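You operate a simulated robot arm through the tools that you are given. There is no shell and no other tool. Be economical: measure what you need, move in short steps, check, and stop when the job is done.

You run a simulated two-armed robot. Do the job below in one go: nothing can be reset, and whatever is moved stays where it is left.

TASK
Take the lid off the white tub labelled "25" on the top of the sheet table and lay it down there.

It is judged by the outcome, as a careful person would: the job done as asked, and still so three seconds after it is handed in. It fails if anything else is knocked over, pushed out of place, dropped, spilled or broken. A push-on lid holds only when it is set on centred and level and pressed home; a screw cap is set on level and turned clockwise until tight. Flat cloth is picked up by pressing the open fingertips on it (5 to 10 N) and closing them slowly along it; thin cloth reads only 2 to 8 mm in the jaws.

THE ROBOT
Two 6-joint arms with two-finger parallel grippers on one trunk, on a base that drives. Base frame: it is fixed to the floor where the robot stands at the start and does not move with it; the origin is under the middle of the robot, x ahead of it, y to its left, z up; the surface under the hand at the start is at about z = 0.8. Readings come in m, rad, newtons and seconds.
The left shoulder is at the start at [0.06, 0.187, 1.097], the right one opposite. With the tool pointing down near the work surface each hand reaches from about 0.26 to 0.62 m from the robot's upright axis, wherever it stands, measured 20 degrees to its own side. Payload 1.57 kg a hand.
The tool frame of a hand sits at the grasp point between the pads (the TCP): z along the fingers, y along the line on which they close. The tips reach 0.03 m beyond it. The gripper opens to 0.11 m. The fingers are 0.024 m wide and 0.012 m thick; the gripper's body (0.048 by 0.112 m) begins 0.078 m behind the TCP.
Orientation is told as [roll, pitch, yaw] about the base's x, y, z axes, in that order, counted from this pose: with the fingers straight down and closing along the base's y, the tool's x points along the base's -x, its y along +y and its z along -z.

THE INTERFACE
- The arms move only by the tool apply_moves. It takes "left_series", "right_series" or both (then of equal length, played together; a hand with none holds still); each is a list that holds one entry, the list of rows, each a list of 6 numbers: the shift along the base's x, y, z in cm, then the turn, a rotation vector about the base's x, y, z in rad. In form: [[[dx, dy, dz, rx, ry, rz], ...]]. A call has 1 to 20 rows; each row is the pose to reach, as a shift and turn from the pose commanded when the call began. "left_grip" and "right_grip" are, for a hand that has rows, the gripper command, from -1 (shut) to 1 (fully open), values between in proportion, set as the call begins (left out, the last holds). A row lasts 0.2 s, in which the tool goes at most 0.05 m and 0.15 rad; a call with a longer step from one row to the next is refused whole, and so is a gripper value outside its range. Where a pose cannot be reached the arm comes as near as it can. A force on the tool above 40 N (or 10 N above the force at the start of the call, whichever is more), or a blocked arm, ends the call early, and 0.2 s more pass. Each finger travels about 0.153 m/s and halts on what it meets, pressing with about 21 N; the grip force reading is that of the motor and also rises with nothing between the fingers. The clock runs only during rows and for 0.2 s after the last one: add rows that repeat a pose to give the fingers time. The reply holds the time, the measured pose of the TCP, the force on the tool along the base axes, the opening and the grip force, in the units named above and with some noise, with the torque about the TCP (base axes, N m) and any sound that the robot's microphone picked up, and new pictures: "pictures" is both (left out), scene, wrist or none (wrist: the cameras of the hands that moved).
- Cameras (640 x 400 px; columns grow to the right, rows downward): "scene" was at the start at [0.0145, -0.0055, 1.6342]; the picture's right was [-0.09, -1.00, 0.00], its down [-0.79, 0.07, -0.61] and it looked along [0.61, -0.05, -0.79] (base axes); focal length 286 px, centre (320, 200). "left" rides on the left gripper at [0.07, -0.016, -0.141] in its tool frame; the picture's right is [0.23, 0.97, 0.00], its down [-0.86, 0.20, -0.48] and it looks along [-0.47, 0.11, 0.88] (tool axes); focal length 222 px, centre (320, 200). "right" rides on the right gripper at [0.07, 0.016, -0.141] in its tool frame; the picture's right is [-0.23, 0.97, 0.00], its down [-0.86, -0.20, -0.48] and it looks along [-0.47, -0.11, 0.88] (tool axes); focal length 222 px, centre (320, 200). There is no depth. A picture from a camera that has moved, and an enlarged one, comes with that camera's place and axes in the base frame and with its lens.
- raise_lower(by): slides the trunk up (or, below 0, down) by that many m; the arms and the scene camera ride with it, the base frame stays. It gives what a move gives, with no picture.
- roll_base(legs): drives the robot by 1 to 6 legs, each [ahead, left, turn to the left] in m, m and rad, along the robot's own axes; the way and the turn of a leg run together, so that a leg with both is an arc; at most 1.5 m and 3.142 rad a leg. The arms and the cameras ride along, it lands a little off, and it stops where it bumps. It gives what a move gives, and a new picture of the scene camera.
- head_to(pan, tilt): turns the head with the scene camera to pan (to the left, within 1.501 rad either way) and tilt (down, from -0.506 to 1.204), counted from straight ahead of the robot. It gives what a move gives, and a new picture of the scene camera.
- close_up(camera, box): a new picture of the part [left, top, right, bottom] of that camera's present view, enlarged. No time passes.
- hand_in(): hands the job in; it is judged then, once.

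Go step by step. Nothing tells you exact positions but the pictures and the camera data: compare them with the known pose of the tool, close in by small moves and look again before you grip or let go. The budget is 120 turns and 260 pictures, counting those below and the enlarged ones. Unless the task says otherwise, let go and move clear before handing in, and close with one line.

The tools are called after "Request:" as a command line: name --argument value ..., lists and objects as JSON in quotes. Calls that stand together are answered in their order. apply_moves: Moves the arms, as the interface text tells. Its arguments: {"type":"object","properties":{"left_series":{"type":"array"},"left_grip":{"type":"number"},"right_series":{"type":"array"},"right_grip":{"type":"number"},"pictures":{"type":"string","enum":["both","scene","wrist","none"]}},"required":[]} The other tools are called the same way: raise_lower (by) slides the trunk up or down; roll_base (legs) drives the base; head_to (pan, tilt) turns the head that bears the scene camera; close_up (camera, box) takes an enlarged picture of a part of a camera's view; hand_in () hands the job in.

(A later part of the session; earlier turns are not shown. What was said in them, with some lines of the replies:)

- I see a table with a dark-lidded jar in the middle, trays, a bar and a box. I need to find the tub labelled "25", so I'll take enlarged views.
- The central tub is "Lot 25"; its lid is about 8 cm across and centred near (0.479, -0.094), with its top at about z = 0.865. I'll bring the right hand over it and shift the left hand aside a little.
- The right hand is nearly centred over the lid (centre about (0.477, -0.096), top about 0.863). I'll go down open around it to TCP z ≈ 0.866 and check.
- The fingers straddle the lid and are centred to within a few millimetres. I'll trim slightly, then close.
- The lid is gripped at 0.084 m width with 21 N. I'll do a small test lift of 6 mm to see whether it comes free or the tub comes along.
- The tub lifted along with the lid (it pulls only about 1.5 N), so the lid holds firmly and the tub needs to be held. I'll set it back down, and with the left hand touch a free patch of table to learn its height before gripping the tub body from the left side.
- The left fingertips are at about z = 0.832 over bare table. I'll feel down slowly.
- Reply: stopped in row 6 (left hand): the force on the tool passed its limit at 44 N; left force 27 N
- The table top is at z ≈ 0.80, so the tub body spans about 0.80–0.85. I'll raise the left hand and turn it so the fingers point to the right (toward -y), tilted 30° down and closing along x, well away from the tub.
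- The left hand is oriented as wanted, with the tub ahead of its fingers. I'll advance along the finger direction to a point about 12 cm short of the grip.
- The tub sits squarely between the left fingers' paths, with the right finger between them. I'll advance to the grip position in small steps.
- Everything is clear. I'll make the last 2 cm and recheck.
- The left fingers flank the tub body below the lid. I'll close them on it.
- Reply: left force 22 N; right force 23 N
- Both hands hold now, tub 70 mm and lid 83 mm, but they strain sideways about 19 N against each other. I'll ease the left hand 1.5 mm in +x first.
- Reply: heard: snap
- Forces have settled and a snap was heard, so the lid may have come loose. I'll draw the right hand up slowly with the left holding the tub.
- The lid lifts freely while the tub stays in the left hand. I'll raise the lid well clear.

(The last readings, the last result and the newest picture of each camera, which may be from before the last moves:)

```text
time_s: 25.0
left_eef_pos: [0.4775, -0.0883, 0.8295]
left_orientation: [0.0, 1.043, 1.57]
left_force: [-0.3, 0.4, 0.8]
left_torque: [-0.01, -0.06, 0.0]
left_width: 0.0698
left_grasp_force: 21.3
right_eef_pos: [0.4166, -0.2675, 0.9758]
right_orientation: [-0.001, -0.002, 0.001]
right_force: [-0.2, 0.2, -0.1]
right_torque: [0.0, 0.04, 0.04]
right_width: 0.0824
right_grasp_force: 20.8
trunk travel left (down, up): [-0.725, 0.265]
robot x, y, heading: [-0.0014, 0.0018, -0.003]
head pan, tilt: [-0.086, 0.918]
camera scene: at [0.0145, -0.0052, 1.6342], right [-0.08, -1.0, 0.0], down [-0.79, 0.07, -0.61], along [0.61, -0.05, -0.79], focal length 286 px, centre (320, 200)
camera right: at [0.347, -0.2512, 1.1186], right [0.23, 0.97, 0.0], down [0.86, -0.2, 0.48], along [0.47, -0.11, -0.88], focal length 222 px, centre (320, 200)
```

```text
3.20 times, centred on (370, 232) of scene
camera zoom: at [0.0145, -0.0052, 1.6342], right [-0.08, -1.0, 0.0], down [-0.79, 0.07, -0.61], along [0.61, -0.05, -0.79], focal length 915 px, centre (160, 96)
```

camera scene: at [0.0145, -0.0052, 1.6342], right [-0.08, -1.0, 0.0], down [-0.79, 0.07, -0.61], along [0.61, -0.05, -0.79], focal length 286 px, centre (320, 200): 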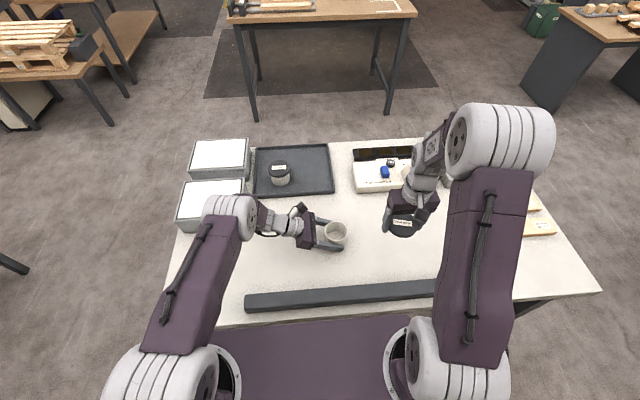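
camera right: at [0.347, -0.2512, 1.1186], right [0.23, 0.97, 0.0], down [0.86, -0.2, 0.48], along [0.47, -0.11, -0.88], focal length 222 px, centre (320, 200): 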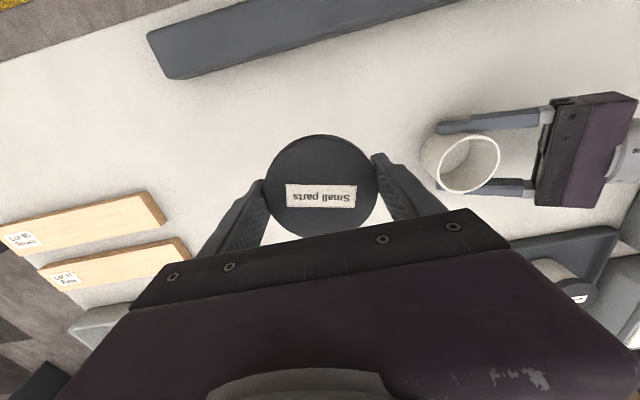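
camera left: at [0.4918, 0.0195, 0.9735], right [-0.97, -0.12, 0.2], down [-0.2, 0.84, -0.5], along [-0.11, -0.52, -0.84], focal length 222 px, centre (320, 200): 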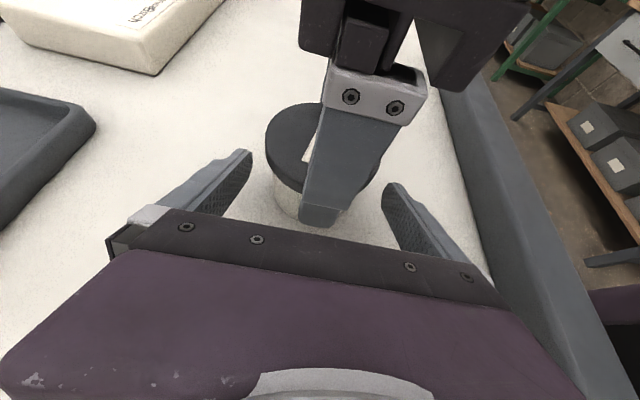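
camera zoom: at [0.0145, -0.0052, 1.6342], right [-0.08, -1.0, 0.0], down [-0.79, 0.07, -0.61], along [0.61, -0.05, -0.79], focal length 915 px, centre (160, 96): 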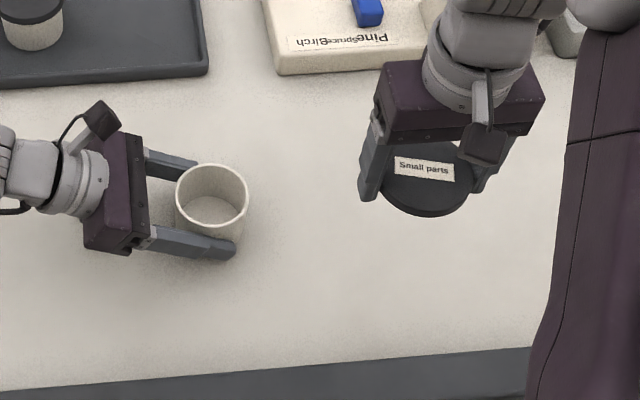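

The lid is off and held by the right hand over a bare patch of table at (0.417, -0.268); the open tub stands undisturbed in the left hand. I'll lower the lid until the fingertips are just above the table.

Request:
apply_moves --right_series '[[[0, 0, -3, 0, 0, 0], [0, 0, -6, 0, 0, 0], [0, 0, -9, 0, 0, 0], [0, 0, -11, 0, 0, 0], [0, 0, -12.5, 0, 0, 0], [0, 0, -13.3, 0, 0, 0], [0, 0, -13.8, 0, 0, 0], [0, 0, -14.1, 0, 0, 0], [0, 0, -14.3, 0, 0, 0], [0, 0, -14.3, 0, 0, 0]]]' --pictures "both"

Request:
close_up --camera "scene" --box '[340, 190, 460, 270]'

```text
time_s: 27.2
left_eef_pos: [0.4762, -0.0903, 0.8302]
left_orientation: [0.0, 1.044, 1.57]
left_force: [0.4, 0.8, 1.8]
left_torque: [-0.03, -0.08, -0.01]
left_width: 0.0692
left_grasp_force: 20.8
right_eef_pos: [0.4159, -0.2668, 0.8321]
right_orientation: [0.0, 0.0, 0.001]
right_force: [-0.1, -0.1, 0.0]
right_torque: [-0.02, -0.03, 0.01]
right_width: 0.082
right_grasp_force: 20.8
trunk travel left (down, up): [-0.725, 0.265]
robot x, y, heading: [0.0025, -0.0034, -0.001]
head pan, tilt: [-0.086, 0.918]
camera scene: at [0.0145, -0.0054, 1.6342], right [-0.08, -1.0, 0.0], down [-0.79, 0.07, -0.61], along [0.61, -0.05, -0.79], focal length 286 px, centre (320, 200)
camera right: at [0.3469, -0.2507, 0.9753], right [0.23, 0.97, 0.0], down [0.86, -0.2, 0.48], along [0.47, -0.11, -0.88], focal length 222 px, centre (320, 200)
```

scene: 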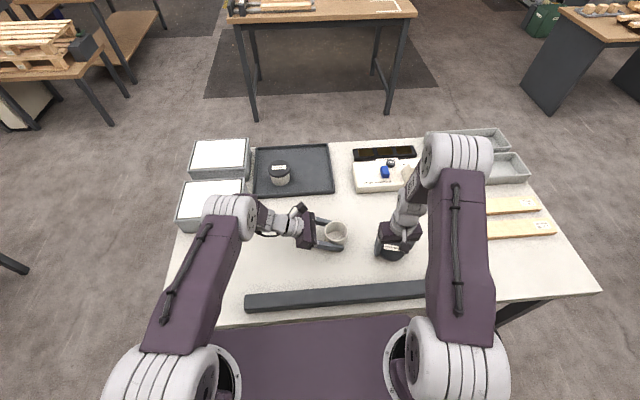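
right: 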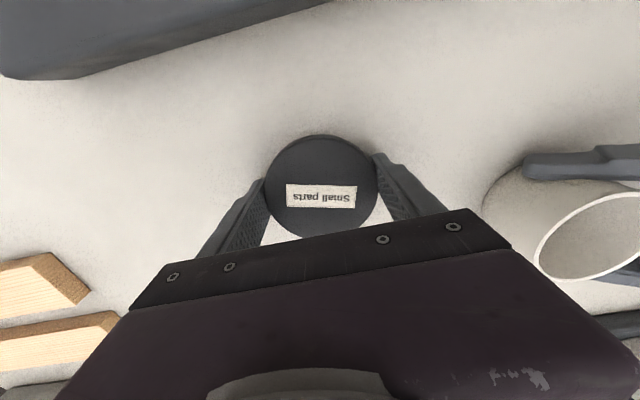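

```text
5.00 times, centred on (400, 230) of scene
camera zoom: at [0.0145, -0.0054, 1.6342], right [-0.08, -1.0, 0.0], down [-0.79, 0.07, -0.61], along [0.61, -0.05, -0.79], focal length 1430 px, centre (-80, 50)
```

zoom: 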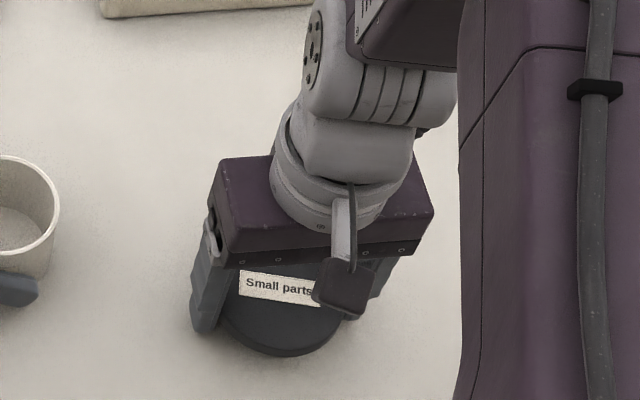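

The lid is a centimetre or so above the table with the tips nearly touching it. I'll open the right fingers to let it lie down, then check.

Request:
apply_moves --right_series '[[[0, 0, 0, 0, 0, 0], [0, 0, 0, 0, 0, 0], [0, 0, 0, 0, 0, 0]]]' --right_grip 0.62 --pictures "wrist"

Request:
apply_moves --right_series '[[[0, 0, 0, 0, 0, 0], [0, 0, 0, 0, 0, 0]]]' --right_grip 1 --pictures "wrist"

```text
time_s: 28.0
left_eef_pos: [0.479, -0.089, 0.8307]
left_orientation: [0.001, 1.045, 1.571]
left_force: [-0.6, -0.7, 0.8]
left_torque: [-0.02, -0.1, 0.08]
left_width: 0.0695
left_grasp_force: 21.0
right_eef_pos: [0.4151, -0.2677, 0.8323]
right_orientation: [-0.001, -0.001, 0.0]
right_force: [0.2, -0.9, 0.2]
right_torque: [0.01, -0.03, 0.03]
right_width: 0.0893
right_grasp_force: 0.1
trunk travel left (down, up): [-0.725, 0.265]
robot x, y, heading: [-0.0002, 0.0004, 0.003]
head pan, tilt: [-0.086, 0.918]
camera right: at [0.3469, -0.2507, 0.9754], right [0.23, 0.97, 0.0], down [0.86, -0.2, 0.48], along [0.47, -0.11, -0.88], focal length 222 px, centre (320, 200)
```

right: 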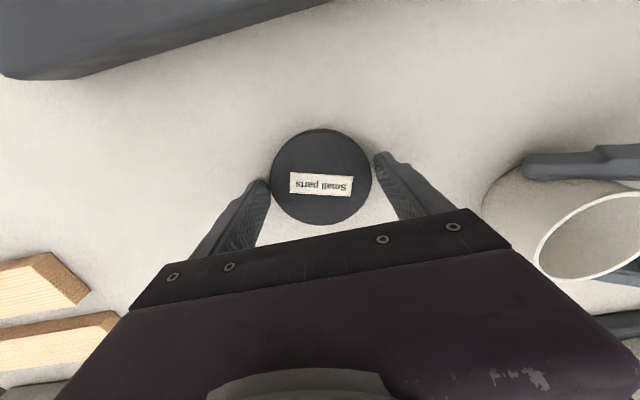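

```text
time_s: 28.6
left_eef_pos: [0.478, -0.0876, 0.8308]
left_orientation: [0.0, 1.044, 1.571]
left_force: [-0.1, 1.1, 1.7]
left_torque: [-0.02, -0.08, 0.02]
left_width: 0.0692
left_grasp_force: 20.9
right_eef_pos: [0.4152, -0.2662, 0.8328]
right_orientation: [0.001, -0.001, 0.001]
right_force: [-0.3, 0.1, 0.1]
right_torque: [0.0, -0.01, 0.01]
right_width: 0.1099
right_grasp_force: 0.0
trunk travel left (down, up): [-0.725, 0.265]
robot x, y, heading: [0.0024, -0.0002, 0.003]
head pan, tilt: [-0.086, 0.918]
camera right: at [0.3469, -0.2507, 0.9754], right [0.23, 0.97, 0.0], down [0.86, -0.2, 0.48], along [0.47, -0.11, -0.88], focal length 222 px, centre (320, 200)
```

right: 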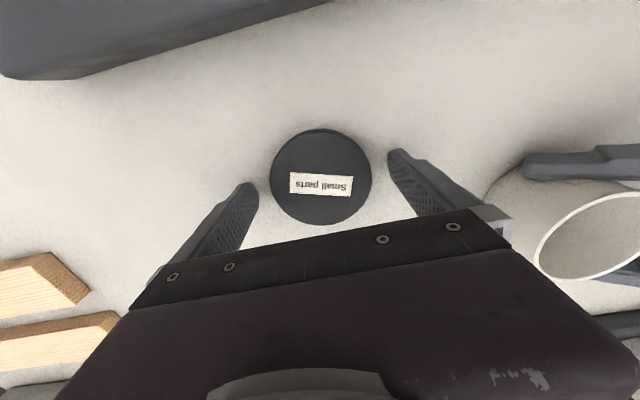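

The lid lies flat on the table. I'll raise the right hand clear, and open the left fingers to release the tub.

Request:
apply_moves --right_series '[[[0, 0, 2, 0, 0, 0], [0, 0, 4, 0, 0, 0], [0, 0, 7, 0, 0, 0], [0, 0, 11, 0, 0, 0], [0, 0, 15, 0, 0, 0], [-1, -3, 18, 0, 0, 0], [-1, -3, 18, 0, 0, 0]]]' --pictures "none"

Request:
apply_moves --left_series '[[[0, 0, 0, 0, 0, 0], [0, 0, 0, 0, 0, 0], [0, 0, 0, 0, 0, 0]]]' --left_grip 1 --pictures "both"

Request:
close_up --camera "scene" --box '[270, 190, 430, 290]'

```text
time_s: 30.2
left_eef_pos: [0.478, -0.0896, 0.8311]
left_orientation: [0.0, 1.043, 1.571]
left_force: [-0.3, -0.8, 1.4]
left_torque: [0.02, -0.06, -0.06]
left_width: 0.0694
left_grasp_force: 21.1
right_eef_pos: [0.4074, -0.2968, 1.012]
right_orientation: [0.001, 0.001, -0.001]
right_force: [0.2, 0.3, -0.8]
right_torque: [-0.02, 0.0, -0.01]
right_width: 0.11
right_grasp_force: 0.1
trunk travel left (down, up): [-0.725, 0.265]
robot x, y, heading: [0.0039, -0.0008, -0.002]
head pan, tilt: [-0.086, 0.918]
```

```text
time_s: 31.0
left_eef_pos: [0.4785, -0.0894, 0.8306]
left_orientation: [0.0, 1.042, 1.571]
left_force: [0.0, 0.1, 1.1]
left_torque: [-0.03, -0.02, 0.03]
left_width: 0.1098
left_grasp_force: 0.0
right_eef_pos: [0.4075, -0.2982, 1.0117]
right_orientation: [0.0, 0.0, 0.0]
right_force: [0.4, -0.9, 0.1]
right_torque: [0.01, 0.01, -0.01]
right_width: 0.11
right_grasp_force: 0.0
trunk travel left (down, up): [-0.725, 0.265]
robot x, y, heading: [-0.0017, -0.0001, -0.001]
head pan, tilt: [-0.086, 0.918]
camera scene: at [0.0145, -0.0055, 1.6342], right [-0.08, -1.0, 0.0], down [-0.79, 0.07, -0.61], along [0.61, -0.05, -0.79], focal length 286 px, centre (320, 200)
camera left: at [0.4939, -0.0017, 0.9616], right [-0.97, -0.12, 0.2], down [-0.2, 0.84, -0.5], along [-0.11, -0.52, -0.84], focal length 222 px, centre (320, 200)
```

scene: 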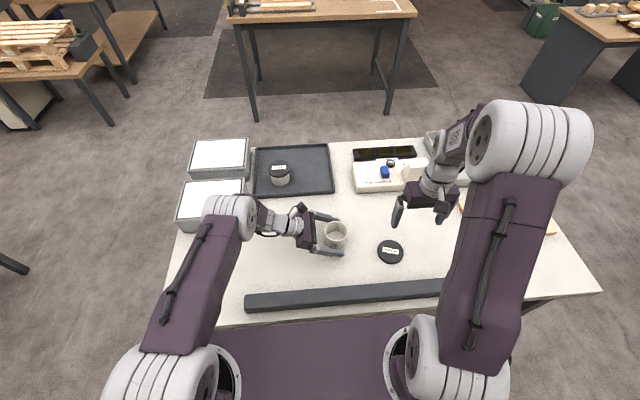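
left: 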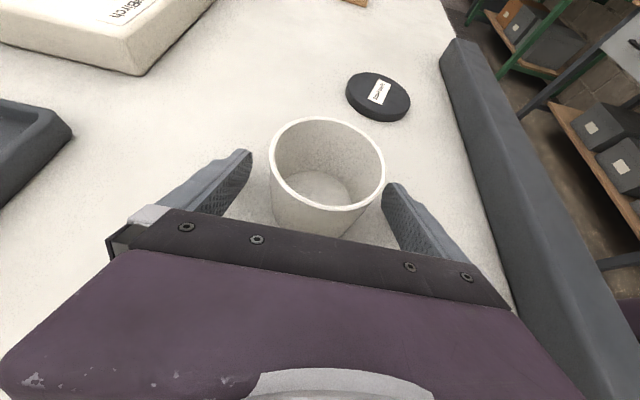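

```text
4.00 times, centred on (350, 240) of scene
camera zoom: at [0.0145, -0.0055, 1.6342], right [-0.08, -1.0, 0.0], down [-0.79, 0.07, -0.61], along [0.61, -0.05, -0.79], focal length 1144 px, centre (200, 40)
```

zoom: 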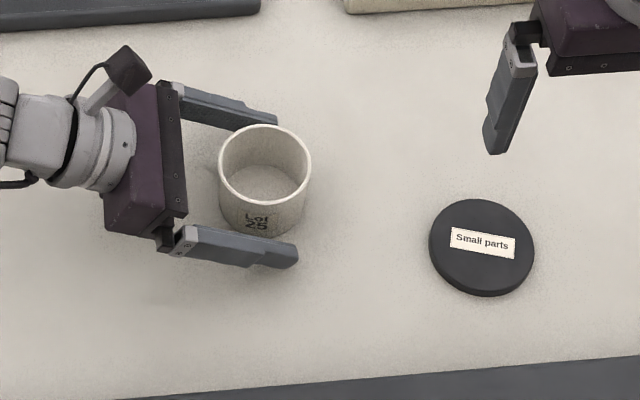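

The tub stands free and upright and the lid lies flat. I'll withdraw the left hand back along its fingers.

Request:
apply_moves --left_series '[[[0, 1.5, 0.9, 0, 0, 0], [0, 3, 1.75, 0, 0, 0], [0, 5, 2.9, 0, 0, 0], [0, 8, 4.7, 0, 0, 0], [0, 11, 6.4, 0, 0, 0], [0, 14, 9, 0, 0, 0], [0, 17, 12, 0, 0, 0], [0, 18, 15, 0, 0, 0], [0, 18, 15, 0, 0, 0]]]' --pictures "scene"

Request:
close_up --camera "scene" --box '[270, 190, 430, 290]'

```text
time_s: 33.0
left_eef_pos: [0.4777, 0.0903, 0.9794]
left_orientation: [0.001, 1.043, 1.572]
left_force: [-0.1, -0.1, -0.3]
left_torque: [-0.02, 0.02, 0.02]
left_width: 0.1098
left_grasp_force: 0.1
right_eef_pos: [0.4083, -0.2968, 1.0117]
right_orientation: [0.0, 0.001, -0.001]
right_force: [-0.1, -0.2, 0.2]
right_torque: [0.01, -0.04, 0.01]
right_width: 0.1102
right_grasp_force: 0.0
trunk travel left (down, up): [-0.725, 0.265]
robot x, y, heading: [-0.0016, -0.0012, 0.003]
head pan, tilt: [-0.086, 0.918]
camera scene: at [0.015, -0.0054, 1.6342], right [-0.08, -1.0, 0.0], down [-0.79, 0.07, -0.61], along [0.6, -0.05, -0.79], focal length 286 px, centre (320, 200)
```

scene: 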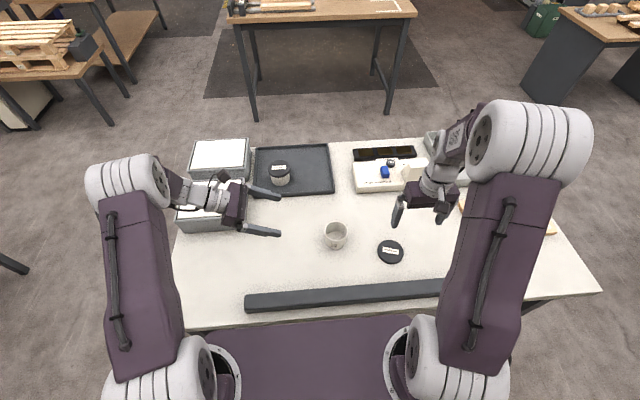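

```text
4.00 times, centred on (350, 240) of scene
camera zoom: at [0.015, -0.0054, 1.6342], right [-0.08, -1.0, 0.0], down [-0.79, 0.07, -0.61], along [0.6, -0.05, -0.79], focal length 1144 px, centre (200, 40)
```

zoom: 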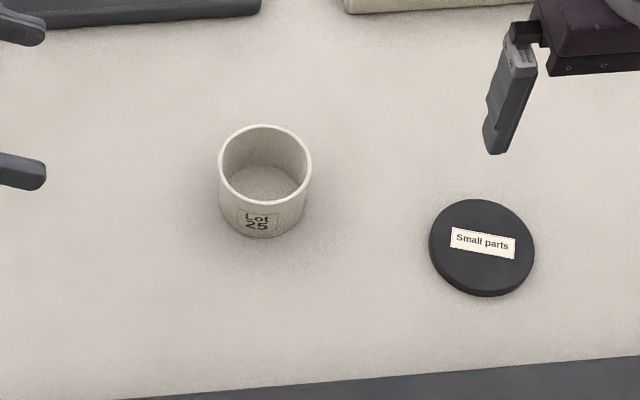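

The tub stands open in its place, the lid lies flat on the table, and both hands are clear. I'm handing in now.

Request:
hand_in

```text
The job is handed in.
```

The lid of tub "25" is off and lying flat on the table top. The open tub stands upright where it was, and nothing else was disturbed.
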